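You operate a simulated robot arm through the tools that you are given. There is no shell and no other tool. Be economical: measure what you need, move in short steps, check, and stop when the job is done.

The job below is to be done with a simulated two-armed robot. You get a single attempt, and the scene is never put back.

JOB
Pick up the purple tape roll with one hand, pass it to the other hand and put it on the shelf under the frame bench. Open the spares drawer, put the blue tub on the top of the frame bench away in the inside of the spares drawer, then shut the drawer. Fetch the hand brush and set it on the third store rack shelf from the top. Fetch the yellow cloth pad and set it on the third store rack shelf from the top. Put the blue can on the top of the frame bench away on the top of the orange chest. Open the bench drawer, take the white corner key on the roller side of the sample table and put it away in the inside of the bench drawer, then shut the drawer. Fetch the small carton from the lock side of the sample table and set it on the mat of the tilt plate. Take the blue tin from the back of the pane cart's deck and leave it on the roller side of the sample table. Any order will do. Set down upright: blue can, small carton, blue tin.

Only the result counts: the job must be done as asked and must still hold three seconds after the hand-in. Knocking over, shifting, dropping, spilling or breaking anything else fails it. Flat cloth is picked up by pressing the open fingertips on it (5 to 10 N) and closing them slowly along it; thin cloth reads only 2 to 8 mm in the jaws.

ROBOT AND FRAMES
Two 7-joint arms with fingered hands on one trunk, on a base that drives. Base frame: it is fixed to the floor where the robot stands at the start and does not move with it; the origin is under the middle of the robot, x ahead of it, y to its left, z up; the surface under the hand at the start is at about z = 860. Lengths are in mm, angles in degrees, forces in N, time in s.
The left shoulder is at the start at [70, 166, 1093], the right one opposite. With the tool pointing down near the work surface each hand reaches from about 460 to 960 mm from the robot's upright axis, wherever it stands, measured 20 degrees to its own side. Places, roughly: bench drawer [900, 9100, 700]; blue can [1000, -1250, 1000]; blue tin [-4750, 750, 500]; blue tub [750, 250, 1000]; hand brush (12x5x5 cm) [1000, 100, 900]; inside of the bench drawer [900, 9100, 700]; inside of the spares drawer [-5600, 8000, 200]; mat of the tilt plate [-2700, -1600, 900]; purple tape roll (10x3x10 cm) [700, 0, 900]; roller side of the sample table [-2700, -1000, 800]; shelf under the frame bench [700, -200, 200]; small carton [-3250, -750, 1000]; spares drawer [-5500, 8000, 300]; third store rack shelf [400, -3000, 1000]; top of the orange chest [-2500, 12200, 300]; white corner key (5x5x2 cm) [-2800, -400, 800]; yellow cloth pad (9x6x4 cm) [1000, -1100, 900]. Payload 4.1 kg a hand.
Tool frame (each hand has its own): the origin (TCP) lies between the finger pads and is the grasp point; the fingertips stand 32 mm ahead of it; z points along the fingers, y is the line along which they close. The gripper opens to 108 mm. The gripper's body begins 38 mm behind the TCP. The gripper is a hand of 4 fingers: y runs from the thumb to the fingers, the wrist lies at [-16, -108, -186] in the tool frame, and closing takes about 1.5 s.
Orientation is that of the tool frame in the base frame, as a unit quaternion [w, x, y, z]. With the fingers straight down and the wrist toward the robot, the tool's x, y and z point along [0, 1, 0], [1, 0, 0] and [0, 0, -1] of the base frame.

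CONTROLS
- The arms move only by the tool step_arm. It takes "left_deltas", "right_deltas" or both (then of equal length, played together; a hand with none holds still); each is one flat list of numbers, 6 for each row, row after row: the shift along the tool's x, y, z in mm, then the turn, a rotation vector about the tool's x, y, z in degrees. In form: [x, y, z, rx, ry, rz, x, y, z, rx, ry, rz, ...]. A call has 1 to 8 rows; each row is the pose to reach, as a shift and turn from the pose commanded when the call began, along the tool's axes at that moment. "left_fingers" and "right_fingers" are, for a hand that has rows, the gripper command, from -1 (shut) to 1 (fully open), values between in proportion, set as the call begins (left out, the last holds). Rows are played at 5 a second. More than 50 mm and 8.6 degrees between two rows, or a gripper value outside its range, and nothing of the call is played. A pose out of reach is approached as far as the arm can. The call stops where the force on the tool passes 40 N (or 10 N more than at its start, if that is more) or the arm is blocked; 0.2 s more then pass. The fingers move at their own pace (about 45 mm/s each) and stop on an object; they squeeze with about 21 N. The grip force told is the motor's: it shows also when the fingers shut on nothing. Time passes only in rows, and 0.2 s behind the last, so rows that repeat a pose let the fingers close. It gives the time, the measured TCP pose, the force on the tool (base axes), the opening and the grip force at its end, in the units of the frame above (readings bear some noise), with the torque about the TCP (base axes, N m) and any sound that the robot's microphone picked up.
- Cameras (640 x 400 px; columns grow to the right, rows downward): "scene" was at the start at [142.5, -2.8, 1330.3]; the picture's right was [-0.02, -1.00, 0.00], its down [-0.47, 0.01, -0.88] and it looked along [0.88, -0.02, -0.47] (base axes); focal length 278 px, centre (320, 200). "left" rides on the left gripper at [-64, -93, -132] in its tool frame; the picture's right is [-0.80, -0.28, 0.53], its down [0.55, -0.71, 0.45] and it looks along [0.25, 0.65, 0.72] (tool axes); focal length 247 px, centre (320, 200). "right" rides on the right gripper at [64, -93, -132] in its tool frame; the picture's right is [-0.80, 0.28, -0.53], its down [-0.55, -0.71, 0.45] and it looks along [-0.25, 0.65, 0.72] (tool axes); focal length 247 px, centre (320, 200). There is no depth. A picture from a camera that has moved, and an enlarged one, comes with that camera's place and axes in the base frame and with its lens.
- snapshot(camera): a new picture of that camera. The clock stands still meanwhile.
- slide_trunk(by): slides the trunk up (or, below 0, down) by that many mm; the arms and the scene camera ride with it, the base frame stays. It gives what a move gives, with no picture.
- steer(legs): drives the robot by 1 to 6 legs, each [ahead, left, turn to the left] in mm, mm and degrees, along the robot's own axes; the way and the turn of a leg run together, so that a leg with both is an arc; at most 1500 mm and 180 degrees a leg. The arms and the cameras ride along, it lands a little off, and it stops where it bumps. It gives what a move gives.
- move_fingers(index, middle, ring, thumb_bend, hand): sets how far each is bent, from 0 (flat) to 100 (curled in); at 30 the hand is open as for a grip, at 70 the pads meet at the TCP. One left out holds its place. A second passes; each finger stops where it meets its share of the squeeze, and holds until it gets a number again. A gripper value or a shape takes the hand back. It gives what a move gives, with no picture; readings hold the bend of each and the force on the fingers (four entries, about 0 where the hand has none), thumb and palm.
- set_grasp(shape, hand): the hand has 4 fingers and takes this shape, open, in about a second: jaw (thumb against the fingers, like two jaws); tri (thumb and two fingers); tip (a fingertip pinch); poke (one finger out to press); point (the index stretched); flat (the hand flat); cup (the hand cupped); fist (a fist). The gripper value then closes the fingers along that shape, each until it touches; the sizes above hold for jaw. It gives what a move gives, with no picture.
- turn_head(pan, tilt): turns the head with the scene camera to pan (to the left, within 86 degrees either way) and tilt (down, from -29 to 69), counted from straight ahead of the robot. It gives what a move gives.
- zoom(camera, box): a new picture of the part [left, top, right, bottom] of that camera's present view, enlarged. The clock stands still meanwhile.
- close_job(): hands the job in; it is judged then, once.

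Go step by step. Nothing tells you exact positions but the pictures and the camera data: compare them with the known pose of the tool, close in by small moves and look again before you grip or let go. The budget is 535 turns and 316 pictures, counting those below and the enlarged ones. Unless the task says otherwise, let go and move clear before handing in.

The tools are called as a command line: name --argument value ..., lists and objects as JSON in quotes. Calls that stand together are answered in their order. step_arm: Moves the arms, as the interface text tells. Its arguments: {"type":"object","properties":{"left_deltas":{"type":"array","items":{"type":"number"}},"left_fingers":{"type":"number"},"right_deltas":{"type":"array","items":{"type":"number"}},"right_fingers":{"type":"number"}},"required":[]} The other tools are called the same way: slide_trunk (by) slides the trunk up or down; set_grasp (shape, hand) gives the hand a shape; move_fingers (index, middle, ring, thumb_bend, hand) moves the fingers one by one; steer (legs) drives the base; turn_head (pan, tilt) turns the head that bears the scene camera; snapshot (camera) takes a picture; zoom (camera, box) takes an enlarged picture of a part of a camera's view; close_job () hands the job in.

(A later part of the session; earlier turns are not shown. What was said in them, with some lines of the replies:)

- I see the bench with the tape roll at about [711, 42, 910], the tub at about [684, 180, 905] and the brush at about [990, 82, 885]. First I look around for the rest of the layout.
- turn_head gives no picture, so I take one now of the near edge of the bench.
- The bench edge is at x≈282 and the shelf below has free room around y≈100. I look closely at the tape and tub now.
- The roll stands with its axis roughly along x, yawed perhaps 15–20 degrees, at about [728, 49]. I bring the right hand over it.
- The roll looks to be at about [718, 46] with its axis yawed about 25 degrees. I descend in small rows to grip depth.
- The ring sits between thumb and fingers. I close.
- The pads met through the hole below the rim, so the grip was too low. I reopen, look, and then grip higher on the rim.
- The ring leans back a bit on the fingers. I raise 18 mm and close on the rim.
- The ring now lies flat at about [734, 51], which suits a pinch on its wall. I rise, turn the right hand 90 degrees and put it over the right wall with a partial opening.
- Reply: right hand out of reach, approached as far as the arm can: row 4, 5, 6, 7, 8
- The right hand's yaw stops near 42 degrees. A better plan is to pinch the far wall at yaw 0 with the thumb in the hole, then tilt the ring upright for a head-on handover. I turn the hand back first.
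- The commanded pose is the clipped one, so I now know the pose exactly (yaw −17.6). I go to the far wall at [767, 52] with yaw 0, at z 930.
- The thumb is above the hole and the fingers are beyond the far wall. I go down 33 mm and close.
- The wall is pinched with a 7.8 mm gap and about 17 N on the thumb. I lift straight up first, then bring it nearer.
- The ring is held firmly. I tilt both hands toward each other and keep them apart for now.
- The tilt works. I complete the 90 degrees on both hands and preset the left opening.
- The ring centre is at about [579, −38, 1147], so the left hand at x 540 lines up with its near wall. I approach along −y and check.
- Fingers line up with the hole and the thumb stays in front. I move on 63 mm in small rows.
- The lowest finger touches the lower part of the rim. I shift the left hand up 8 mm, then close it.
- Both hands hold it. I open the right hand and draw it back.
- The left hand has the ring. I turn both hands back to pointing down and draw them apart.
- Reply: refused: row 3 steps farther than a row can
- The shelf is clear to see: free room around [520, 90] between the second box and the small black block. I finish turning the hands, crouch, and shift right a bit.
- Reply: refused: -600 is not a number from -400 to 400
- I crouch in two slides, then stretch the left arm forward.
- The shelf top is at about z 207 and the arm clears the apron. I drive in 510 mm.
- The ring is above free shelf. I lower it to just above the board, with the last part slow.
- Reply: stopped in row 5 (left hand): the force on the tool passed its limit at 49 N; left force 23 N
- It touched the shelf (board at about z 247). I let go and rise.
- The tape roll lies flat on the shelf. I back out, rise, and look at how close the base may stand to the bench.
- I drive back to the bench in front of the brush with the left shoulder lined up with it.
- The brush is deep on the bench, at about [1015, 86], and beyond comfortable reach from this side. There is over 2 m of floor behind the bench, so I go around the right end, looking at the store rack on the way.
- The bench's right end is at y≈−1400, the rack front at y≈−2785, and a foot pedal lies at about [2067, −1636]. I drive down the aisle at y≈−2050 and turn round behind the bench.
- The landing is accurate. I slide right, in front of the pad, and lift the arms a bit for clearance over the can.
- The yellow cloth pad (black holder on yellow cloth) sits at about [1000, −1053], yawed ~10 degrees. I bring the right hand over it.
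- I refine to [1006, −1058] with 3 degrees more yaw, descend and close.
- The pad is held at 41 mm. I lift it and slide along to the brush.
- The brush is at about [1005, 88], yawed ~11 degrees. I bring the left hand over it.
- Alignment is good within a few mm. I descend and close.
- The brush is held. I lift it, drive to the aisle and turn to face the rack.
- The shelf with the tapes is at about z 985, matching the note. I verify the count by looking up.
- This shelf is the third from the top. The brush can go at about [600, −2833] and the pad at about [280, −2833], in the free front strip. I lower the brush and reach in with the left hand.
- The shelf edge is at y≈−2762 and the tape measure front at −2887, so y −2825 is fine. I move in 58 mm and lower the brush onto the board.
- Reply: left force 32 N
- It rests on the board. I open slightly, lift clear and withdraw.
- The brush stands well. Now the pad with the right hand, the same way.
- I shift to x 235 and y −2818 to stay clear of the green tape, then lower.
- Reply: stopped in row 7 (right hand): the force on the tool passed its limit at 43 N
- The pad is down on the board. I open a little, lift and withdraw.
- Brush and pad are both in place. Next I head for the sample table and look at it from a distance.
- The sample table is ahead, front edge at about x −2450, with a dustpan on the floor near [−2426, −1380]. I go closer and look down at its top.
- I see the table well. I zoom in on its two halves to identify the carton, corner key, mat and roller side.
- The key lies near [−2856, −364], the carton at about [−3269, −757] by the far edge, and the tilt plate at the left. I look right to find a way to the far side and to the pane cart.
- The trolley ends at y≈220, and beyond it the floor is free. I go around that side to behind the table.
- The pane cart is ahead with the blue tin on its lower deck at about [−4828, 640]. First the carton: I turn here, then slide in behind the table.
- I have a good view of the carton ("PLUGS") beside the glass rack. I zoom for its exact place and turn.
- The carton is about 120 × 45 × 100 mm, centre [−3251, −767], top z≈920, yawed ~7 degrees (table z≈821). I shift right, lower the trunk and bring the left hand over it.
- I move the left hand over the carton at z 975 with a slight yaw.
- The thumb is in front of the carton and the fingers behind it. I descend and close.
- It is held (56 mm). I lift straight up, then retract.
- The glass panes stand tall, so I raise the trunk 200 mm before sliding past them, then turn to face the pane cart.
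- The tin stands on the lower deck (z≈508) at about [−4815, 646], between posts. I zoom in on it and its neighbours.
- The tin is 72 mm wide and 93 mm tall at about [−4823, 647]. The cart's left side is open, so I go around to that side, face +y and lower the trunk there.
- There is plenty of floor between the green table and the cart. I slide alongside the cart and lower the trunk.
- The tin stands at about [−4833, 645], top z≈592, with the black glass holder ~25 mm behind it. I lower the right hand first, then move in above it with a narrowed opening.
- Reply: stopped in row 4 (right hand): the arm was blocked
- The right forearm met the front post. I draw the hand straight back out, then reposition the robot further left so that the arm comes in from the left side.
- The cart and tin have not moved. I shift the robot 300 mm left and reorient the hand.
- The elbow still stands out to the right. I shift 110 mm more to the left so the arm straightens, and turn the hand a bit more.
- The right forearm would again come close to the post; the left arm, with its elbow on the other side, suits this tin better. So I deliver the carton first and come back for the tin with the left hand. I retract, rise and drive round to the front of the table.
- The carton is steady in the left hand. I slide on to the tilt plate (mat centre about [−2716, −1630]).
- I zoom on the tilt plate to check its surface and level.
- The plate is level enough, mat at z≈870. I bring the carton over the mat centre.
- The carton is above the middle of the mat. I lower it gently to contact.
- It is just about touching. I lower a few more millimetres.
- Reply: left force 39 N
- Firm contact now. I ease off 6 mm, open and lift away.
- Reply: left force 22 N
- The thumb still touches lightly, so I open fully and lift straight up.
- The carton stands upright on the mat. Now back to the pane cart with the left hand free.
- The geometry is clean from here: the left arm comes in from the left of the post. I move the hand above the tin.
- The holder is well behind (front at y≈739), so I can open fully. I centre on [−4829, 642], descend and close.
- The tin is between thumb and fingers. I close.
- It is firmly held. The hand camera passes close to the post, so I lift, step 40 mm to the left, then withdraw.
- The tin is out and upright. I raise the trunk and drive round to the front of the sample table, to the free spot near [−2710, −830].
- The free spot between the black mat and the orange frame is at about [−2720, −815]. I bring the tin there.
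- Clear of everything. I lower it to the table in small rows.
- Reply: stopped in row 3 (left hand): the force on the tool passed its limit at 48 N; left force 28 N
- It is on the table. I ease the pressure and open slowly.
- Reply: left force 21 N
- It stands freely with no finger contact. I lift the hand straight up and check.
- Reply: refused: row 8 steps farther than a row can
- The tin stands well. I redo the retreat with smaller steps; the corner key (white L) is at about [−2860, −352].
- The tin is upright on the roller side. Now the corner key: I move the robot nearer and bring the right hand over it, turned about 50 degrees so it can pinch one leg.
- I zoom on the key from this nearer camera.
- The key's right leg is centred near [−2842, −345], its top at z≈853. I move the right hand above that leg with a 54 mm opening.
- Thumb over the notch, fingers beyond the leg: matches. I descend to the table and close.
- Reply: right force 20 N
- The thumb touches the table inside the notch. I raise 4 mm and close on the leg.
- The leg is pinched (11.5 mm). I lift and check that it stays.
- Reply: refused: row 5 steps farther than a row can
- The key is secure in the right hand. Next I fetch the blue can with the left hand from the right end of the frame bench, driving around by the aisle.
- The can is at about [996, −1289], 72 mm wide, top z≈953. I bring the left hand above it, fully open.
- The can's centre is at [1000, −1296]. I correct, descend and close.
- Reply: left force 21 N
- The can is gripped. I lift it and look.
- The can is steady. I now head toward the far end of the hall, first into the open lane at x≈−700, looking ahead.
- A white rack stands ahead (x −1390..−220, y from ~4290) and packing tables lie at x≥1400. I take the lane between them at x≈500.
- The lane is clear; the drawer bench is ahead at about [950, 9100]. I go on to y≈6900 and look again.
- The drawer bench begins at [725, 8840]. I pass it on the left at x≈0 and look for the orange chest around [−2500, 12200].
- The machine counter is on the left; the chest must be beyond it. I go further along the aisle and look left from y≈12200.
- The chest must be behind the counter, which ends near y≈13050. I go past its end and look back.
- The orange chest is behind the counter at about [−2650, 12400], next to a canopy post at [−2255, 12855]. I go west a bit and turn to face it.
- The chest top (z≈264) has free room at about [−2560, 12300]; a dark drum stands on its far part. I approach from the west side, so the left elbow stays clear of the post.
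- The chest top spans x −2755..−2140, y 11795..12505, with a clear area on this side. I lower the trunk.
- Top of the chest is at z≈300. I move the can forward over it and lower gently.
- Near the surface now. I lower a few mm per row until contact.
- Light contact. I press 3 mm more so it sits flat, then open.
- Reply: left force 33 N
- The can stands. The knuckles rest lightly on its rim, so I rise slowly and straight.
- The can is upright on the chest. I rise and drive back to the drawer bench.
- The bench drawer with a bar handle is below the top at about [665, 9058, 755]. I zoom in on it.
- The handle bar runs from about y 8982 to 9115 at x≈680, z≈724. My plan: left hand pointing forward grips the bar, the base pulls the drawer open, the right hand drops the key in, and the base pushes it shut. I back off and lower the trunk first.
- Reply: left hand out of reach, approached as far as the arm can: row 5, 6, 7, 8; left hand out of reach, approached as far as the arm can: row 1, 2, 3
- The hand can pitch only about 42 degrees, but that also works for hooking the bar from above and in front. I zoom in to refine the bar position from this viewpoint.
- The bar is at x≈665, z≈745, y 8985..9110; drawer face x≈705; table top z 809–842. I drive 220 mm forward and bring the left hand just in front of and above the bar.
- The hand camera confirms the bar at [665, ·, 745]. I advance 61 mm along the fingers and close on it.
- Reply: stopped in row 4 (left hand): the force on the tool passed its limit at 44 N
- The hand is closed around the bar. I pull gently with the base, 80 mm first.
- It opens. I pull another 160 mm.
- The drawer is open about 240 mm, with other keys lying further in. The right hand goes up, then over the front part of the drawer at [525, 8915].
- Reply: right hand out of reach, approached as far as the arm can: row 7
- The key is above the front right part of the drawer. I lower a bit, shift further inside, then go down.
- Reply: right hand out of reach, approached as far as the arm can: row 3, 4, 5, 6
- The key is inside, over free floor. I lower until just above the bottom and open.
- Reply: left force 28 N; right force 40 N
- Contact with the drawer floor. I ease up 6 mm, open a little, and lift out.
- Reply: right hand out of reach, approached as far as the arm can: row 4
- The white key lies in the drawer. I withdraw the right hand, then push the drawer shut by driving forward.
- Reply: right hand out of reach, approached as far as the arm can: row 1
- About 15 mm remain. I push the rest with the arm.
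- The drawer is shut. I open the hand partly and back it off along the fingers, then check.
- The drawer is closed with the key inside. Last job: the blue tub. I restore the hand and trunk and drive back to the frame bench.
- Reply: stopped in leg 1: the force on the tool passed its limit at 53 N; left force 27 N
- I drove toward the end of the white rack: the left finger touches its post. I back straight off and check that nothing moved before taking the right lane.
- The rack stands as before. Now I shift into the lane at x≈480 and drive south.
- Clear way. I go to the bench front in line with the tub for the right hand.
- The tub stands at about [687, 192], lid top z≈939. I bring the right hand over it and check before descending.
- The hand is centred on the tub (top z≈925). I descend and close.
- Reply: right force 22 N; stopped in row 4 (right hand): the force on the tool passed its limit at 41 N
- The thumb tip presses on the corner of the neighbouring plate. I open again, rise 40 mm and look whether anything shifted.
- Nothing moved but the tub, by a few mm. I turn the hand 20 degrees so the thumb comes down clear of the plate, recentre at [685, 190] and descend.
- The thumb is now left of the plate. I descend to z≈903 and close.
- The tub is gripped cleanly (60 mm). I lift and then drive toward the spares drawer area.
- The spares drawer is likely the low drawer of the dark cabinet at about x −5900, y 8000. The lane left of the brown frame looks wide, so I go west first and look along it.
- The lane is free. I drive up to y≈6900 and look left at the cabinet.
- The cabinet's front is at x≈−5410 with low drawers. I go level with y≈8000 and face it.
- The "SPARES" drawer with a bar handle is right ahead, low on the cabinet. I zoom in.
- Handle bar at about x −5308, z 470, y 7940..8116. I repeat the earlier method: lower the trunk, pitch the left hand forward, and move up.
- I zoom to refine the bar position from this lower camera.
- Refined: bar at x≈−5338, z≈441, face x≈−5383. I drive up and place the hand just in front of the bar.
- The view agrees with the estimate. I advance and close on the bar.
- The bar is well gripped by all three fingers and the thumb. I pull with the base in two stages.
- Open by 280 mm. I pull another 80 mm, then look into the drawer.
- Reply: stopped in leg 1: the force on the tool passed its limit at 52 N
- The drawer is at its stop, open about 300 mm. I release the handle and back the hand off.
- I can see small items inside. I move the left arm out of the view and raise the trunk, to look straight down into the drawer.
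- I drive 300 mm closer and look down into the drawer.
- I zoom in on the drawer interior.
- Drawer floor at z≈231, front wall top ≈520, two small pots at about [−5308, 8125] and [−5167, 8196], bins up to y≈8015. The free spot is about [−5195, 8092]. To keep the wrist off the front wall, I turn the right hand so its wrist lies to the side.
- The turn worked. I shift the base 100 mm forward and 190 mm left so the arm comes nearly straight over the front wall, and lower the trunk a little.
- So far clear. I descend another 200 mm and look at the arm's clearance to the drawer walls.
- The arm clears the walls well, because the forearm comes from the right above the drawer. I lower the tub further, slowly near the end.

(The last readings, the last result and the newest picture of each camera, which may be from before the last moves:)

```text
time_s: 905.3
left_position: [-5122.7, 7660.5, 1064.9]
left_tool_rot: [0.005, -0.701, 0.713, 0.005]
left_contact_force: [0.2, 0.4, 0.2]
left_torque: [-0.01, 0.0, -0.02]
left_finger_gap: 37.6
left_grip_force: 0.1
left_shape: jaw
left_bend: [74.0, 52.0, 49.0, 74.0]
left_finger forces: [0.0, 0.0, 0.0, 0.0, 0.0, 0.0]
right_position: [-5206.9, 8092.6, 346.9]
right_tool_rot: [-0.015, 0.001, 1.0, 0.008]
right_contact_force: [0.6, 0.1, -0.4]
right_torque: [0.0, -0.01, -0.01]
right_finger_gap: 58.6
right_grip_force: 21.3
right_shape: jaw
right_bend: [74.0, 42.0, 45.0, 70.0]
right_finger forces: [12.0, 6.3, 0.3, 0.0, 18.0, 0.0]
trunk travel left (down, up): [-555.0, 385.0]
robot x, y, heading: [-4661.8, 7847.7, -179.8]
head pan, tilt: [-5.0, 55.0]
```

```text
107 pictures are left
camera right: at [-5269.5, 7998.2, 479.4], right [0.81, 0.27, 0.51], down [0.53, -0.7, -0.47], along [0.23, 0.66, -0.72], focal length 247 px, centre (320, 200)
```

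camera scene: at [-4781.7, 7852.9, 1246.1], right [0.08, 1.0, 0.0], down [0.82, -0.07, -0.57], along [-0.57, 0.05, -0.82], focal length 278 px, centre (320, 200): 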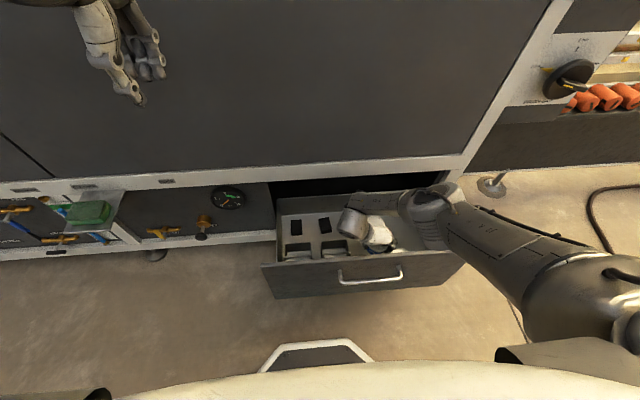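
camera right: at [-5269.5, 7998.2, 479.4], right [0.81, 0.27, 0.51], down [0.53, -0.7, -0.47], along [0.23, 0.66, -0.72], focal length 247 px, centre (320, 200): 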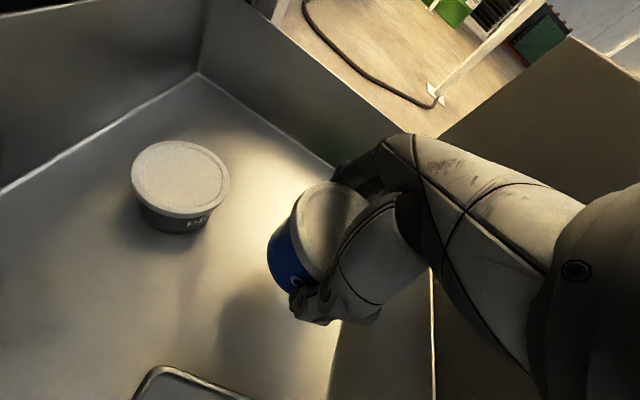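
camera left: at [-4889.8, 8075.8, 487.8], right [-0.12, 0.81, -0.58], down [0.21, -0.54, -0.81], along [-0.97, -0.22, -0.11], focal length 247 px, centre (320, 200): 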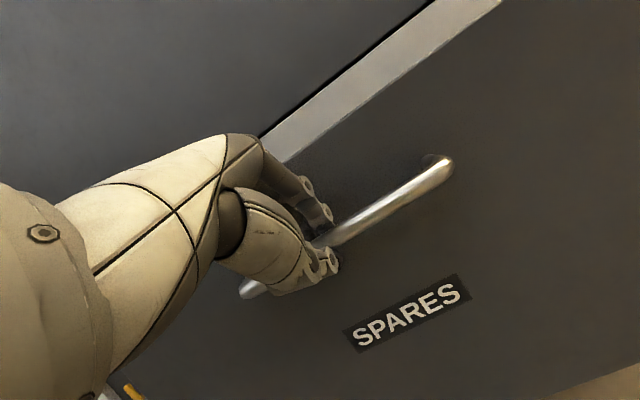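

Still clear. I lower until it touches the floor of the drawer.

step_arm --right_deltas '[0, 0, 20, 0, 0, 0, 0, 0, 38, 0, 0, 0, 0, 0, 50, 0, 0, 0, 0, 0, 58, 0, 0, 0, 0, 0, 64, 0, 0, 0, 0, 0, 70, 0, 0, 0]'

snapshot --camera "right"

```text
time_s: 906.7
left_position: [-5122.9, 7660.4, 1065.0]
left_tool_rot: [0.004, -0.702, 0.712, 0.005]
left_contact_force: [0.0, 1.1, 0.7]
left_torque: [0.01, 0.0, 0.02]
left_finger_gap: 37.6
left_grip_force: 0.0
left_shape: jaw
left_bend: [74.0, 52.0, 49.0, 74.0]
left_finger forces: [0.1, 0.0, 0.0, 0.0, 0.0, 0.1]
right_position: [-5198.7, 8094.1, 305.3]
right_tool_rot: [-0.016, 0.001, 1.0, 0.006]
right_contact_force: [-0.2, 0.9, -1.4]
right_torque: [0.01, 0.0, -0.01]
right_finger_gap: 58.1
right_grip_force: 20.8
right_shape: jaw
right_bend: [74.0, 42.0, 45.0, 70.0]
right_finger forces: [11.9, 6.2, 0.1, 0.0, 18.0, 0.0]
right hand out of reach, approached as far as the arm can: row 2, 3, 4, 5, 6
trunk travel left (down, up): [-555.0, 385.0]
robot x, y, heading: [-4662.5, 7848.6, -179.9]
head pan, tilt: [-5.0, 55.0]
```

```text
106 pictures are left
camera right: at [-5259.7, 8000.3, 437.9], right [0.81, 0.28, 0.51], down [0.53, -0.7, -0.47], along [0.23, 0.66, -0.72], focal length 247 px, centre (320, 200)
```

right: 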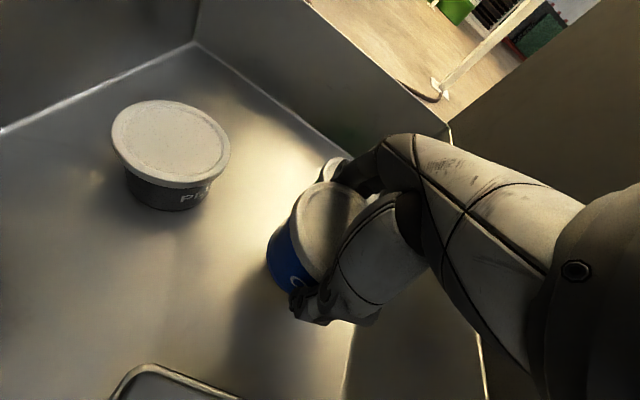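

The arm is at its reach limit, so I lower the trunk a little instead.

slide_trunk --by -20

slide_trunk --by -8

snapshot --camera "right"

```text
time_s: 907.4
left_position: [-5121.5, 7661.0, 1044.6]
left_tool_rot: [0.004, -0.702, 0.712, 0.006]
left_contact_force: [-0.3, -1.0, -0.1]
left_torque: [-0.01, -0.05, 0.01]
left_finger_gap: 37.5
left_grip_force: 0.1
left_shape: jaw
left_bend: [74.0, 52.0, 49.0, 74.0]
left_finger forces: [0.0, 0.0, 0.0, 0.0, 0.0, 0.1]
right_position: [-5197.4, 8094.0, 285.8]
right_tool_rot: [-0.015, 0.001, 1.0, 0.006]
right_contact_force: [-0.9, -0.1, -0.5]
right_torque: [-0.04, -0.01, 0.0]
right_finger_gap: 58.1
right_grip_force: 21.6
right_shape: jaw
right_bend: [74.0, 42.0, 45.0, 70.0]
right_finger forces: [11.9, 6.3, 0.2, 0.0, 18.0, 0.0]
trunk travel left (down, up): [-535.0, 405.0]
robot x, y, heading: [-4660.4, 7847.5, -179.7]
head pan, tilt: [-5.0, 55.0]
```

```text
time_s: 907.9
left_position: [-5121.5, 7660.5, 1036.9]
left_tool_rot: [0.004, -0.701, 0.713, 0.005]
left_contact_force: [0.0, 0.3, 0.1]
left_torque: [0.01, 0.0, -0.02]
left_finger_gap: 37.6
left_grip_force: 0.1
left_shape: jaw
left_bend: [74.0, 52.0, 49.0, 74.0]
left_finger forces: [0.0, 0.0, 0.0, 0.1, 0.0, 0.0]
right_position: [-5199.4, 8094.8, 278.5]
right_tool_rot: [-0.015, 0.0, 1.0, 0.007]
right_contact_force: [0.2, -0.4, -0.5]
right_torque: [-0.01, -0.02, 0.01]
right_finger_gap: 58.6
right_grip_force: 21.3
right_shape: jaw
right_bend: [74.0, 42.0, 45.0, 70.0]
right_finger forces: [11.9, 6.5, 0.2, 0.1, 18.1, 0.0]
trunk travel left (down, up): [-527.0, 413.0]
robot x, y, heading: [-4659.7, 7847.1, -179.5]
head pan, tilt: [-5.0, 55.0]
```

```text
105 pictures are left
camera right: at [-5259.8, 8000.3, 410.1], right [0.81, 0.28, 0.51], down [0.53, -0.7, -0.47], along [0.23, 0.66, -0.72], focal length 247 px, centre (320, 200)
```

right: 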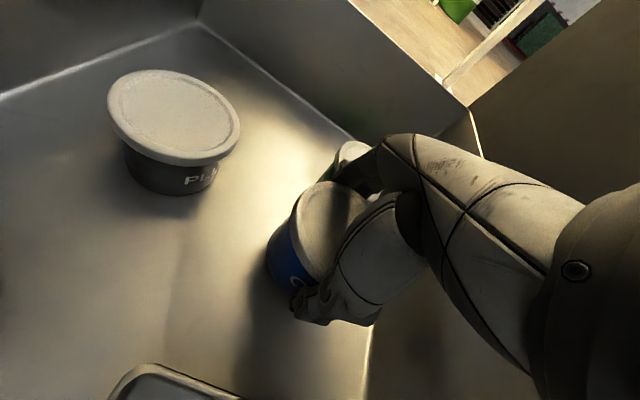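

slide_trunk --by -10

slide_trunk --by -8

snapshot --camera "right"

```text
time_s: 908.5
left_position: [-5121.7, 7659.3, 1025.8]
left_tool_rot: [0.004, -0.702, 0.713, 0.006]
left_contact_force: [-0.3, 0.5, 0.4]
left_torque: [0.01, -0.01, 0.0]
left_finger_gap: 37.8
left_grip_force: 0.2
left_shape: jaw
left_bend: [74.0, 52.0, 49.0, 74.0]
left_finger forces: [0.0, 0.1, 0.0, 0.0, 0.0, 0.1]
right_position: [-5198.1, 8094.2, 267.9]
right_tool_rot: [-0.015, 0.0, 1.0, 0.007]
right_contact_force: [0.2, 0.3, -1.8]
right_torque: [-0.03, -0.02, 0.04]
right_finger_gap: 58.4
right_grip_force: 21.1
right_shape: jaw
right_bend: [74.0, 42.0, 45.0, 70.0]
right_finger forces: [11.9, 6.5, 0.1, 0.0, 18.0, 0.0]
trunk travel left (down, up): [-517.0, 423.0]
robot x, y, heading: [-4655.5, 7847.4, -179.6]
head pan, tilt: [-5.0, 55.0]
```

```text
time_s: 909.1
left_position: [-5123.1, 7660.1, 1018.0]
left_tool_rot: [0.004, -0.702, 0.712, 0.005]
left_contact_force: [0.8, -0.5, 0.2]
left_torque: [-0.03, -0.01, -0.04]
left_finger_gap: 37.7
left_grip_force: 0.1
left_shape: jaw
left_bend: [74.0, 52.0, 49.0, 74.0]
left_finger forces: [0.0, 0.0, 0.0, 0.1, 0.0, 0.1]
right_position: [-5197.8, 8093.9, 259.1]
right_tool_rot: [-0.016, 0.001, 1.0, 0.006]
right_contact_force: [0.6, -0.3, -1.7]
right_torque: [-0.04, -0.05, 0.01]
right_finger_gap: 58.6
right_grip_force: 20.8
right_shape: jaw
right_bend: [74.0, 42.0, 45.0, 70.0]
right_finger forces: [11.9, 6.4, 0.2, 0.1, 18.1, 0.0]
trunk travel left (down, up): [-509.0, 431.0]
robot x, y, heading: [-4662.3, 7851.9, -179.8]
head pan, tilt: [-5.0, 55.0]
```

```text
104 pictures are left
camera right: at [-5259.8, 8000.3, 392.1], right [0.81, 0.28, 0.51], down [0.53, -0.7, -0.47], along [0.23, 0.66, -0.72], focal length 247 px, centre (320, 200)
```

right: 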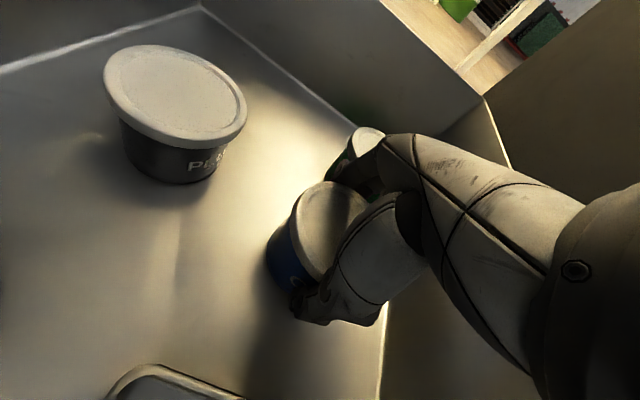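

Only a few millimetres remain above the floor (z≈212).

slide_trunk --by -5

slide_trunk --by -5

```text
time_s: 909.6
left_position: [-5120.5, 7661.0, 1014.6]
left_tool_rot: [0.003, -0.702, 0.713, 0.006]
left_contact_force: [0.0, -0.8, 0.0]
left_torque: [0.0, 0.02, 0.01]
left_finger_gap: 37.9
left_grip_force: 0.1
left_shape: jaw
left_bend: [74.0, 52.0, 49.0, 74.0]
left_finger forces: [0.0, 0.1, 0.0, 0.1, 0.0, 0.0]
right_position: [-5199.5, 8094.1, 256.3]
right_tool_rot: [-0.017, 0.001, 1.0, 0.007]
right_contact_force: [-0.2, -2.0, 17.7]
right_torque: [0.3, -0.07, -0.04]
right_finger_gap: 58.8
right_grip_force: 21.2
right_shape: jaw
right_bend: [74.0, 42.0, 45.0, 70.0]
right_finger forces: [12.2, 8.1, 0.1, 0.1, 21.3, 0.1]
trunk travel left (down, up): [-504.0, 436.0]
robot x, y, heading: [-4663.0, 7845.4, -179.9]
head pan, tilt: [-5.0, 55.0]
```

```text
time_s: 910.1
left_position: [-5119.6, 7660.5, 1010.0]
left_tool_rot: [0.003, -0.702, 0.713, 0.006]
left_contact_force: [-1.0, -0.1, -0.6]
left_torque: [-0.01, -0.01, -0.03]
left_finger_gap: 37.5
left_grip_force: 0.0
left_shape: jaw
left_bend: [74.0, 52.0, 49.0, 74.0]
left_finger forces: [0.0, 0.0, 0.0, 0.0, 0.0, 0.0]
right_position: [-5199.3, 8093.7, 251.6]
right_tool_rot: [-0.017, 0.001, 1.0, 0.007]
right_contact_force: [-0.6, -1.1, 30.0]
right_torque: [0.1, 0.02, -0.05]
right_finger_gap: 59.6
right_grip_force: 21.3
right_shape: jaw
right_bend: [74.0, 42.0, 45.0, 70.0]
right_finger forces: [15.1, 8.5, 0.1, 0.0, 21.9, 0.0]
trunk travel left (down, up): [-499.0, 441.0]
robot x, y, heading: [-4661.0, 7841.5, -179.7]
head pan, tilt: [-5.0, 55.0]
```

Contact with the floor. I ease up 3 mm, open just enough, and check for contact with neighbours.

slide_trunk --by 4

step_arm --right_deltas '[0, 0, 0, 0, 0, 0, 0, 0, 0, 0, 0, 0, 0, 0, 0, 0, 0, 0, 0, 0, 0, 0, 0, 0]' --right_fingers 0.5

snapshot --camera "right"

```text
time_s: 910.7
left_position: [-5121.5, 7660.4, 1011.9]
left_tool_rot: [0.004, -0.701, 0.713, 0.005]
left_contact_force: [0.5, 0.7, 0.2]
left_torque: [0.0, 0.03, 0.03]
left_finger_gap: 37.4
left_grip_force: 0.1
left_shape: jaw
left_bend: [74.0, 52.0, 49.0, 74.0]
left_finger forces: [0.1, 0.1, 0.0, 0.0, 0.1, 0.0]
right_position: [-5197.2, 8094.1, 253.6]
right_tool_rot: [-0.017, 0.001, 1.0, 0.006]
right_contact_force: [-2.6, 0.4, 8.1]
right_torque: [0.14, 0.03, 0.03]
right_finger_gap: 59.6
right_grip_force: 21.2
right_shape: jaw
right_bend: [74.0, 42.0, 45.0, 70.0]
right_finger forces: [14.5, 7.2, 0.0, 0.0, 20.0, 0.1]
trunk travel left (down, up): [-503.0, 437.0]
robot x, y, heading: [-4663.8, 7850.3, -179.8]
head pan, tilt: [-5.0, 55.0]
```

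```text
time_s: 911.7
left_position: [-5122.5, 7661.5, 1011.7]
left_tool_rot: [0.005, -0.702, 0.712, 0.006]
left_contact_force: [0.5, -0.3, -0.4]
left_torque: [0.02, 0.03, 0.0]
left_finger_gap: 37.6
left_grip_force: 0.1
left_shape: jaw
left_bend: [74.0, 52.0, 49.0, 74.0]
left_finger forces: [0.0, 0.0, 0.0, 0.0, 0.0, 0.1]
right_position: [-5198.3, 8094.7, 253.9]
right_tool_rot: [-0.016, 0.0, 1.0, 0.006]
right_contact_force: [0.1, 0.0, -0.4]
right_torque: [0.0, 0.01, -0.01]
right_finger_gap: 80.5
right_grip_force: 0.0
right_shape: jaw
right_bend: [26.0, 36.0, 34.0, 58.0]
right_finger forces: [0.0, 0.3, 0.0, 0.1, 0.0, 0.1]
trunk travel left (down, up): [-503.0, 437.0]
robot x, y, heading: [-4661.8, 7847.5, -179.6]
head pan, tilt: [-5.0, 55.0]
```

```text
103 pictures are left
camera right: at [-5259.6, 8000.2, 385.9], right [0.81, 0.28, 0.51], down [0.53, -0.7, -0.47], along [0.23, 0.66, -0.72], focal length 247 px, centre (320, 200)
```

right: 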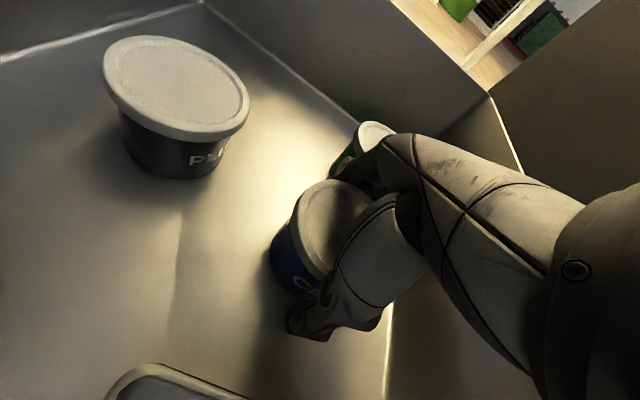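

Released with no contact. I open slightly more for the lid and lift straight up.

step_arm --right_deltas '[0, 0, 0, 0, 0, 0, 0, 0, -8, 0, 0, 0, 0, 0, -25, 0, 0, 0, 0, 0, -50, 0, 0, 0, 0, 0, -90, 0, 0, 0, 0, 0, -135, 0, 0, 0, 0, 0, -180, 0, 0, 0, 0, 0, -225, 0, 0, 0]' --right_fingers 0.6

snapshot --camera "right"

```text
time_s: 913.5
left_position: [-5122.7, 7660.1, 1013.3]
left_tool_rot: [0.004, -0.702, 0.713, 0.005]
left_contact_force: [-0.1, 0.2, -0.7]
left_torque: [-0.01, -0.02, -0.02]
left_finger_gap: 37.5
left_grip_force: 0.1
left_shape: jaw
left_bend: [74.0, 52.0, 49.0, 74.0]
left_finger forces: [0.0, 0.1, 0.0, 0.0, 0.0, 0.0]
right_position: [-5190.4, 8090.5, 480.4]
right_tool_rot: [-0.016, 0.001, 1.0, 0.006]
right_contact_force: [0.7, 0.0, 0.0]
right_torque: [-0.01, 0.01, 0.0]
right_finger_gap: 86.0
right_grip_force: 0.0
right_shape: jaw
right_bend: [26.0, 35.0, 32.0, 54.0]
right_finger forces: [0.0, 0.1, 0.0, 0.0, 0.0, 0.0]
trunk travel left (down, up): [-503.0, 437.0]
robot x, y, heading: [-4660.8, 7849.4, -179.7]
head pan, tilt: [-5.0, 55.0]
```

```text
102 pictures are left
camera right: at [-5252.2, 7996.7, 612.1], right [0.81, 0.27, 0.51], down [0.53, -0.7, -0.47], along [0.23, 0.66, -0.72], focal length 247 px, centre (320, 200)
```

right: 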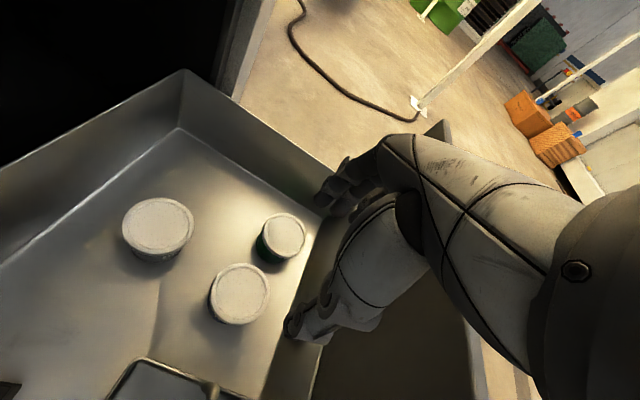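

The tub stands in the drawer. I lift the right hand clear, go back to the handle position and set the left hand for gripping again.

step_arm --right_deltas '[0, 0, -45, 0, 0, 0, 0, 0, -90, 0, 0, 0, 0, 0, -135, 0, 0, 0, 0, 0, -180, 0, 0, 0, 0, 0, -225, 0, 0, 0, 0, 0, -270, 0, 0, 0, 0, 0, -310, 0, 0, 0]'

steer --legs '[[-386, 0, -0.3], [0, -190, 0]]'

slide_trunk --by -363

step_arm --left_deltas '[-23, 29, 14, -6, 0, 0, -46, 57, 28, -12, 0, 0, -70, 86, 42, -18, 0, 0, -93, 115, 55, -24, 0, 0, -116, 144, 69, -30, 0, 0, -139, 172, 83, -36, 0, 0, -162, 201, 97, -42, 0, 0]' --left_fingers -0.2

snapshot --camera "left"

turn_head --pan 0 --tilt 35

snapshot --camera "scene"

```text
time_s: 915.1
left_position: [-5122.3, 7660.6, 1012.7]
left_tool_rot: [0.005, -0.702, 0.712, 0.006]
left_contact_force: [0.1, -0.1, -0.1]
left_torque: [-0.01, 0.02, 0.01]
left_finger_gap: 37.7
left_grip_force: 0.0
left_shape: jaw
left_bend: [74.0, 52.0, 49.0, 74.0]
left_finger forces: [0.0, 0.1, 0.1, 0.0, 0.0, 0.0]
right_position: [-5181.5, 8088.4, 789.1]
right_tool_rot: [-0.016, 0.0, 1.0, 0.006]
right_contact_force: [0.0, 0.5, -0.1]
right_torque: [-0.02, -0.01, 0.02]
right_finger_gap: 86.3
right_grip_force: 0.2
right_shape: jaw
right_bend: [26.0, 35.0, 32.0, 54.0]
right_finger forces: [0.1, 0.0, 0.0, 0.0, 0.0, 0.0]
trunk travel left (down, up): [-503.0, 437.0]
robot x, y, heading: [-4660.2, 7846.9, -179.8]
head pan, tilt: [-5.0, 55.0]
```

```text
time_s: 918.7
left_position: [-4735.8, 7856.7, 1012.5]
left_tool_rot: [0.003, -0.699, 0.715, 0.005]
left_contact_force: [1.0, -0.1, -0.7]
left_torque: [0.02, 0.02, -0.03]
left_finger_gap: 37.6
left_grip_force: 0.1
left_shape: jaw
left_bend: [74.0, 52.0, 49.0, 74.0]
left_finger forces: [0.1, 0.0, 0.1, 0.0, 0.1, 0.1]
right_position: [-4792.3, 8284.1, 788.6]
right_tool_rot: [-0.015, 0.003, 1.0, 0.005]
right_contact_force: [0.3, -0.9, 0.6]
right_torque: [-0.02, -0.01, -0.01]
right_finger_gap: 85.9
right_grip_force: 0.1
right_shape: jaw
right_bend: [26.0, 35.0, 32.0, 54.0]
right_finger forces: [0.0, 0.1, 0.0, 0.1, 0.0, 0.0]
trunk travel left (down, up): [-503.0, 437.0]
robot x, y, heading: [-4272.1, 8038.9, 179.7]
head pan, tilt: [-5.0, 55.0]
```

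```text
time_s: 922.2
left_position: [-4735.6, 7856.1, 650.9]
left_tool_rot: [0.004, -0.699, 0.715, 0.005]
left_contact_force: [0.0, -0.8, 0.1]
left_torque: [0.01, -0.03, 0.0]
left_finger_gap: 37.7
left_grip_force: 0.1
left_shape: jaw
left_bend: [74.0, 52.0, 49.0, 74.0]
left_finger forces: [0.0, 0.0, 0.0, 0.0, 0.0, 0.1]
right_position: [-4792.6, 8285.3, 427.1]
right_tool_rot: [-0.016, 0.004, 1.0, 0.006]
right_contact_force: [-0.3, -0.4, 0.2]
right_torque: [0.01, -0.02, 0.0]
right_finger_gap: 85.9
right_grip_force: 0.1
right_shape: jaw
right_bend: [26.0, 35.0, 32.0, 54.0]
right_finger forces: [0.0, 0.0, 0.1, 0.1, 0.1, 0.0]
trunk travel left (down, up): [-140.0, 800.0]
robot x, y, heading: [-4272.8, 8038.1, 179.6]
head pan, tilt: [-5.0, 55.0]
```

```text
time_s: 923.8
left_position: [-4933.2, 8023.7, 555.6]
left_tool_rot: [-0.247, -0.653, 0.666, 0.262]
left_contact_force: [0.2, 0.8, -0.1]
left_torque: [-0.02, 0.0, -0.01]
left_finger_gap: 43.1
left_grip_force: 0.0
left_shape: jaw
left_bend: [74.0, 49.0, 47.0, 73.0]
left_finger forces: [0.0, 0.0, 0.0, 0.0, 0.0, 0.1]
right_position: [-4792.5, 8283.3, 425.8]
right_tool_rot: [-0.016, 0.004, 1.0, 0.006]
right_contact_force: [-0.6, 0.0, 0.5]
right_torque: [0.0, -0.02, -0.02]
right_finger_gap: 86.1
right_grip_force: 0.1
right_shape: jaw
right_bend: [26.0, 35.0, 32.0, 54.0]
right_finger forces: [0.1, 0.1, 0.0, 0.1, 0.1, 0.0]
trunk travel left (down, up): [-140.0, 800.0]
robot x, y, heading: [-4273.9, 8038.0, 179.9]
head pan, tilt: [-5.0, 55.0]
```

```text
101 pictures are left
camera left: at [-4774.4, 8084.6, 591.6], right [-0.13, 0.81, -0.57], down [0.21, -0.54, -0.81], along [-0.97, -0.23, -0.1], focal length 247 px, centre (320, 200)
```

left: 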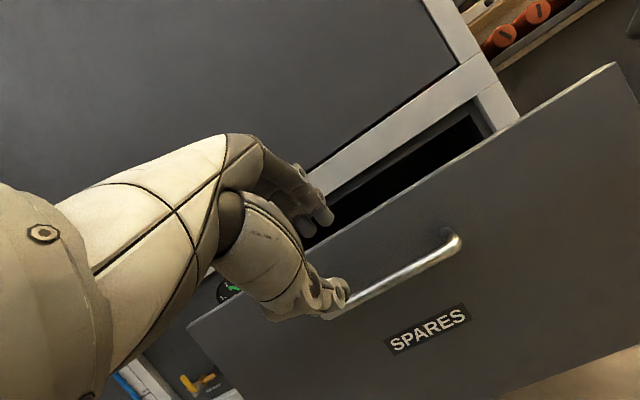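

```text
time_s: 924.6
left_position: [-4932.5, 8023.1, 554.7]
left_tool_rot: [-0.246, -0.654, 0.666, 0.261]
left_contact_force: [-0.1, 0.2, -0.6]
left_torque: [0.0, -0.01, 0.01]
left_finger_gap: 43.4
left_grip_force: 0.0
left_shape: jaw
left_bend: [74.0, 49.0, 47.0, 73.0]
left_finger forces: [0.1, 0.0, 0.0, 0.1, 0.0, 0.0]
right_position: [-4792.2, 8283.5, 426.7]
right_tool_rot: [-0.016, 0.004, 1.0, 0.006]
right_contact_force: [-0.5, 0.2, -0.4]
right_torque: [0.01, -0.02, -0.01]
right_finger_gap: 86.2
right_grip_force: 0.1
right_shape: jaw
right_bend: [26.0, 35.0, 32.0, 54.0]
right_finger forces: [0.1, 0.1, 0.0, 0.0, 0.0, 0.0]
trunk travel left (down, up): [-140.0, 800.0]
robot x, y, heading: [-4271.6, 8043.8, 179.8]
head pan, tilt: [0.0, 35.0]
```

```text
100 pictures are left
camera scene: at [-4409.7, 8040.0, 859.2], right [0.0, 1.0, 0.0], down [0.57, 0.0, -0.82], along [-0.82, 0.0, -0.57], focal length 278 px, centre (320, 200)
```

scene: 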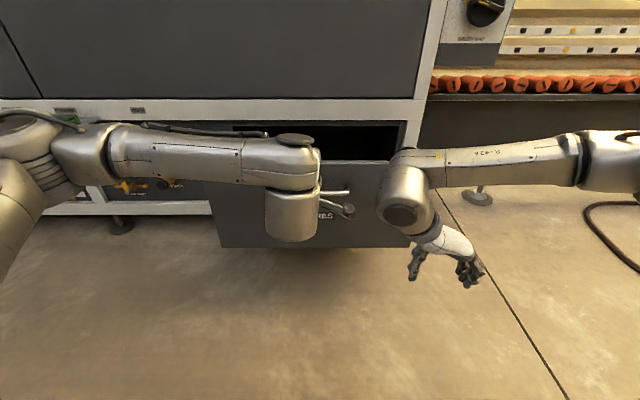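

The bar is where expected (x≈−5031). I advance along the fingers and grip it.

step_arm --left_deltas '[2, 0, 35, 0, 0, 0, 4, -1, 70, 0, 0, 0, 6, -1, 105, 0, 0, 0, 7, -2, 125, 0, 0, 0, 7, -2, 135, 0, 0, 0]'

step_arm --left_deltas '[0, 0, 0, 0, 0, 0, 0, 0, 0, 0, 0, 0, 0, 0, 0, 0, 0, 0, 0, 0, 0, 0, 0, 0, 0, 0, 0, 0, 0, 0]' --left_fingers -1

snapshot --camera "left"

```text
time_s: 925.8
left_position: [-5022.7, 8020.6, 454.3]
left_tool_rot: [-0.247, -0.654, 0.666, 0.261]
left_contact_force: [-0.3, -0.8, 0.5]
left_torque: [0.01, -0.02, 0.02]
left_finger_gap: 42.9
left_grip_force: 0.1
left_shape: jaw
left_bend: [74.0, 49.0, 47.0, 73.0]
left_finger forces: [0.1, 0.1, 0.0, 0.0, 0.0, 0.0]
right_position: [-4792.1, 8283.2, 425.7]
right_tool_rot: [-0.016, 0.004, 1.0, 0.006]
right_contact_force: [0.4, 0.5, 0.1]
right_torque: [0.0, 0.03, -0.01]
right_finger_gap: 86.1
right_grip_force: 0.1
right_shape: jaw
right_bend: [26.0, 35.0, 32.0, 54.0]
right_finger forces: [0.1, 0.0, 0.0, 0.0, 0.0, 0.0]
trunk travel left (down, up): [-140.0, 800.0]
robot x, y, heading: [-4272.9, 8043.3, 179.9]
head pan, tilt: [0.0, 35.0]
```

```text
time_s: 927.0
left_position: [-5022.4, 8020.6, 453.5]
left_tool_rot: [-0.248, -0.654, 0.665, 0.262]
left_contact_force: [-2.1, -0.6, 0.4]
left_torque: [-0.07, 0.0, -0.03]
left_finger_gap: 9.4
left_grip_force: 21.2
left_shape: jaw
left_bend: [73.0, 59.0, 58.0, 69.0]
left_finger forces: [10.5, 5.7, 2.9, 0.0, 17.8, 0.0]
right_position: [-4791.9, 8283.2, 426.2]
right_tool_rot: [-0.015, 0.005, 1.0, 0.006]
right_contact_force: [-0.7, 0.4, 0.0]
right_torque: [-0.04, 0.0, -0.02]
right_finger_gap: 86.1
right_grip_force: 0.0
right_shape: jaw
right_bend: [26.0, 35.0, 32.0, 54.0]
right_finger forces: [0.1, 0.1, 0.0, 0.1, 0.0, 0.0]
trunk travel left (down, up): [-140.0, 800.0]
robot x, y, heading: [-4272.0, 8037.2, 179.9]
head pan, tilt: [0.0, 35.0]
```

```text
99 pictures are left
camera left: at [-4864.0, 8080.8, 490.0], right [-0.13, 0.81, -0.57], down [0.21, -0.54, -0.81], along [-0.97, -0.23, -0.1], focal length 247 px, centre (320, 200)
```

left: 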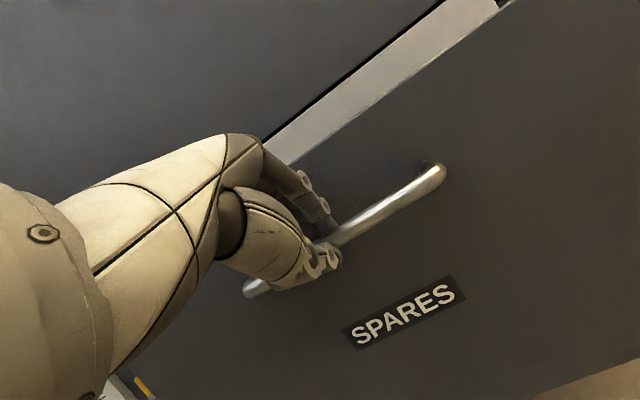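

Gripped. I push with the base 285 mm, leaving the last bit for the arm.

steer --legs '[[285, 0, 0]]'

snapshot --camera "left"

```text
time_s: 929.0
left_position: [-5308.8, 8018.7, 453.4]
left_tool_rot: [-0.247, -0.654, 0.666, 0.26]
left_contact_force: [-0.5, -1.6, 0.3]
left_torque: [-0.07, 0.04, 0.0]
left_finger_gap: 9.1
left_grip_force: 21.1
left_shape: jaw
left_bend: [73.0, 59.0, 58.0, 69.0]
left_finger forces: [11.8, 6.0, 3.1, 0.0, 19.2, 0.0]
right_position: [-5079.1, 8283.8, 426.2]
right_tool_rot: [-0.016, 0.003, 1.0, 0.006]
right_contact_force: [0.8, 0.2, -0.8]
right_torque: [-0.02, -0.03, 0.01]
right_finger_gap: 86.4
right_grip_force: 0.1
right_shape: jaw
right_bend: [26.0, 35.0, 32.0, 54.0]
right_finger forces: [0.0, 0.0, 0.1, 0.0, 0.0, 0.1]
trunk travel left (down, up): [-140.0, 800.0]
robot x, y, heading: [-4558.6, 8042.5, 179.8]
head pan, tilt: [0.0, 35.0]
```

```text
98 pictures are left
camera left: at [-5150.0, 8081.1, 490.1], right [-0.13, 0.81, -0.57], down [0.21, -0.54, -0.81], along [-0.97, -0.23, -0.1], focal length 247 px, centre (320, 200)
```

left: 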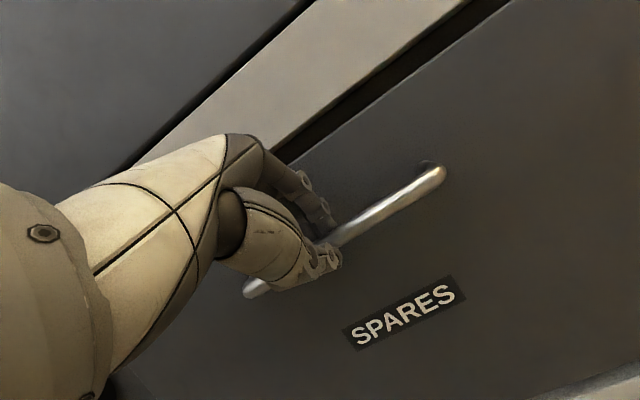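

step_arm --left_deltas '[0, 6, 5, 0, 0, 0, 0, 11, 10, 0, 0, 0, 0, 15, 13, 0, 0, 0, 0, 18, 16, 0, 0, 0, 0, 21, 19, 0, 0, 0, 0, 24, 21, 0, 0, 0]'

snapshot --camera "left"

```text
time_s: 930.4
left_position: [-5339.1, 8021.5, 452.1]
left_tool_rot: [-0.245, -0.655, 0.667, 0.259]
left_contact_force: [29.6, 0.1, -14.3]
left_torque: [0.03, -0.51, -0.03]
left_finger_gap: 8.9
left_grip_force: 20.8
left_shape: jaw
left_bend: [74.0, 73.0, 66.0, 67.0]
left_finger forces: [1.8, 0.1, 0.0, 0.0, 28.2, 0.0]
right_position: [-5078.7, 8283.9, 425.3]
right_tool_rot: [-0.015, 0.003, 1.0, 0.006]
right_contact_force: [-0.4, -0.2, -0.6]
right_torque: [0.01, -0.04, -0.03]
right_finger_gap: 86.1
right_grip_force: 0.0
right_shape: jaw
right_bend: [26.0, 35.0, 32.0, 54.0]
right_finger forces: [0.1, 0.0, 0.0, 0.1, 0.0, 0.0]
trunk travel left (down, up): [-140.0, 800.0]
robot x, y, heading: [-4559.3, 8040.7, 180.1]
head pan, tilt: [0.0, 35.0]
```

```text
97 pictures are left
camera left: at [-5180.5, 8082.4, 488.5], right [-0.12, 0.81, -0.58], down [0.21, -0.54, -0.81], along [-0.97, -0.22, -0.11], focal length 247 px, centre (320, 200)
```

left: 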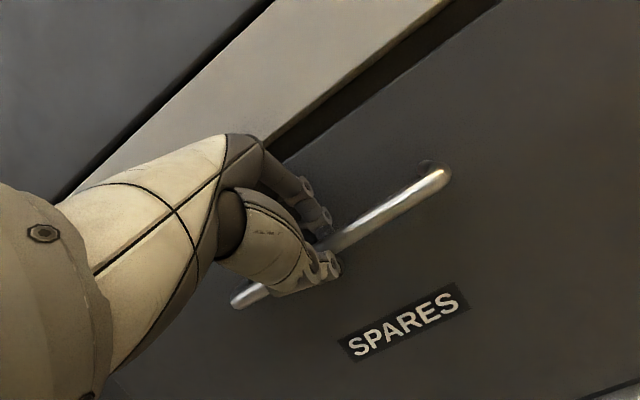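

The drawer is home (firm stop). I open the hand partly and back off along the fingers.

step_arm --left_deltas '[0, -4, -3, 0, 0, 0, 0, -4, -3, 0, 0, 0, 0, -4, -3, 0, 0, 0, 0, -4, -3, 0, 0, 0, 0, -4, -18, 0, 0, 0, 0, -4, -45, 0, 0, 0, 0, -4, -90, 0, 0, 0, 0, -4, -135, 0, 0, 0]' --left_fingers -0.25

snapshot --camera "left"

steer --legs '[[-400, 0, 0]]'

snapshot --camera "scene"

```text
time_s: 932.2
left_position: [-5247.9, 8016.6, 550.4]
left_tool_rot: [-0.247, -0.654, 0.666, 0.26]
left_contact_force: [-0.5, 0.3, 0.2]
left_torque: [-0.01, -0.01, 0.02]
left_finger_gap: 40.0
left_grip_force: 0.2
left_shape: jaw
left_bend: [74.0, 50.0, 48.0, 73.0]
left_finger forces: [0.0, 0.0, 0.0, 0.0, 0.1, 0.1]
right_position: [-5078.5, 8283.0, 425.5]
right_tool_rot: [-0.016, 0.003, 1.0, 0.006]
right_contact_force: [0.2, 0.3, -0.4]
right_torque: [-0.02, 0.01, 0.01]
right_finger_gap: 86.0
right_grip_force: 0.0
right_shape: jaw
right_bend: [26.0, 35.0, 32.0, 54.0]
right_finger forces: [0.0, 0.0, 0.1, 0.1, 0.0, 0.0]
trunk travel left (down, up): [-140.0, 800.0]
robot x, y, heading: [-4561.1, 8044.4, 179.7]
head pan, tilt: [0.0, 35.0]
```

```text
96 pictures are left
camera left: at [-5088.8, 8077.7, 587.8], right [-0.13, 0.81, -0.57], down [0.21, -0.54, -0.81], along [-0.97, -0.23, -0.1], focal length 247 px, centre (320, 200)
```

left: 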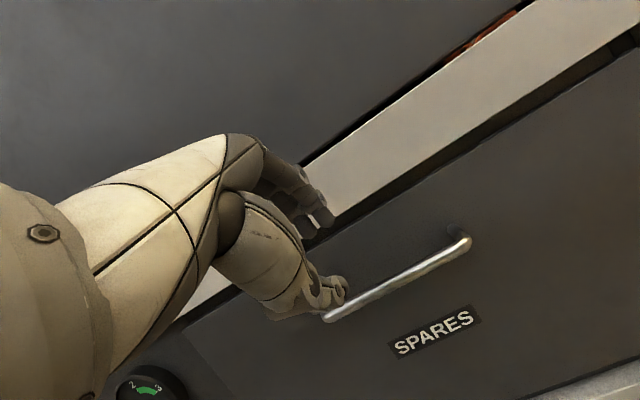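

```text
time_s: 934.7
left_position: [-4846.4, 8018.6, 551.7]
left_tool_rot: [-0.247, -0.653, 0.667, 0.261]
left_contact_force: [0.5, -0.5, 0.3]
left_torque: [-0.02, 0.02, -0.01]
left_finger_gap: 40.2
left_grip_force: 0.1
left_shape: jaw
left_bend: [74.0, 50.0, 48.0, 73.0]
left_finger forces: [0.0, 0.0, 0.0, 0.1, 0.0, 0.1]
right_position: [-4675.9, 8284.0, 426.5]
right_tool_rot: [-0.015, 0.006, 1.0, 0.006]
right_contact_force: [-0.2, 0.3, 0.8]
right_torque: [-0.03, -0.01, -0.01]
right_finger_gap: 86.3
right_grip_force: 0.1
right_shape: jaw
right_bend: [26.0, 35.0, 32.0, 54.0]
right_finger forces: [0.1, 0.0, 0.1, 0.1, 0.0, 0.0]
trunk travel left (down, up): [-140.0, 800.0]
robot x, y, heading: [-4155.9, 8038.8, 179.5]
head pan, tilt: [0.0, 35.0]
```

```text
95 pictures are left
camera scene: at [-4294.5, 8039.5, 859.4], right [0.01, 1.0, 0.0], down [0.57, 0.0, -0.82], along [-0.82, 0.01, -0.57], focal length 278 px, centre (320, 200)
```

scene: 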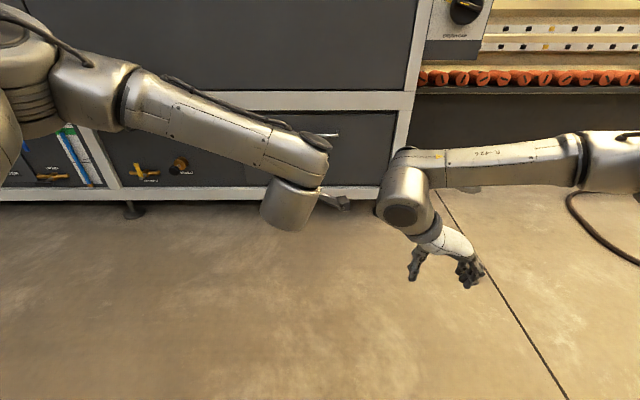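

Both drawers are shut, all items are placed and both hands are clear, so I hand in.

close_job

```text
The job is handed in.
```

I finished all eight parts of the job and handed it in; I don't know yet how it was judged.

- **Purple tape roll:** picked up with the right hand, passed to the left, and laid flat on the shelf under the frame bench.
- **Hand brush and yellow cloth pad:** both on the third store rack shelf from the top, along the front edge.
- **Small carton:** upright on the mat of the tilt plate.
- **Blue tin:** upright on the roller side of the sample table.
- **Blue can:** upright on top of the orange chest.
- **White corner key:** in the bench drawer, which is shut.
- **Blue tub:** in the spares drawer, which is shut.

I made contact with other things three times:

- The right arm pressed against the pane cart while I was first reaching for the tin. The tin measured in the same place afterwards.
- A finger of the left hand ran into the post of the white rack while I was driving. The rack looked unchanged.
- The right thumb pressed on the corner of the "LOCK" plate next to the tub. The plate had not moved.
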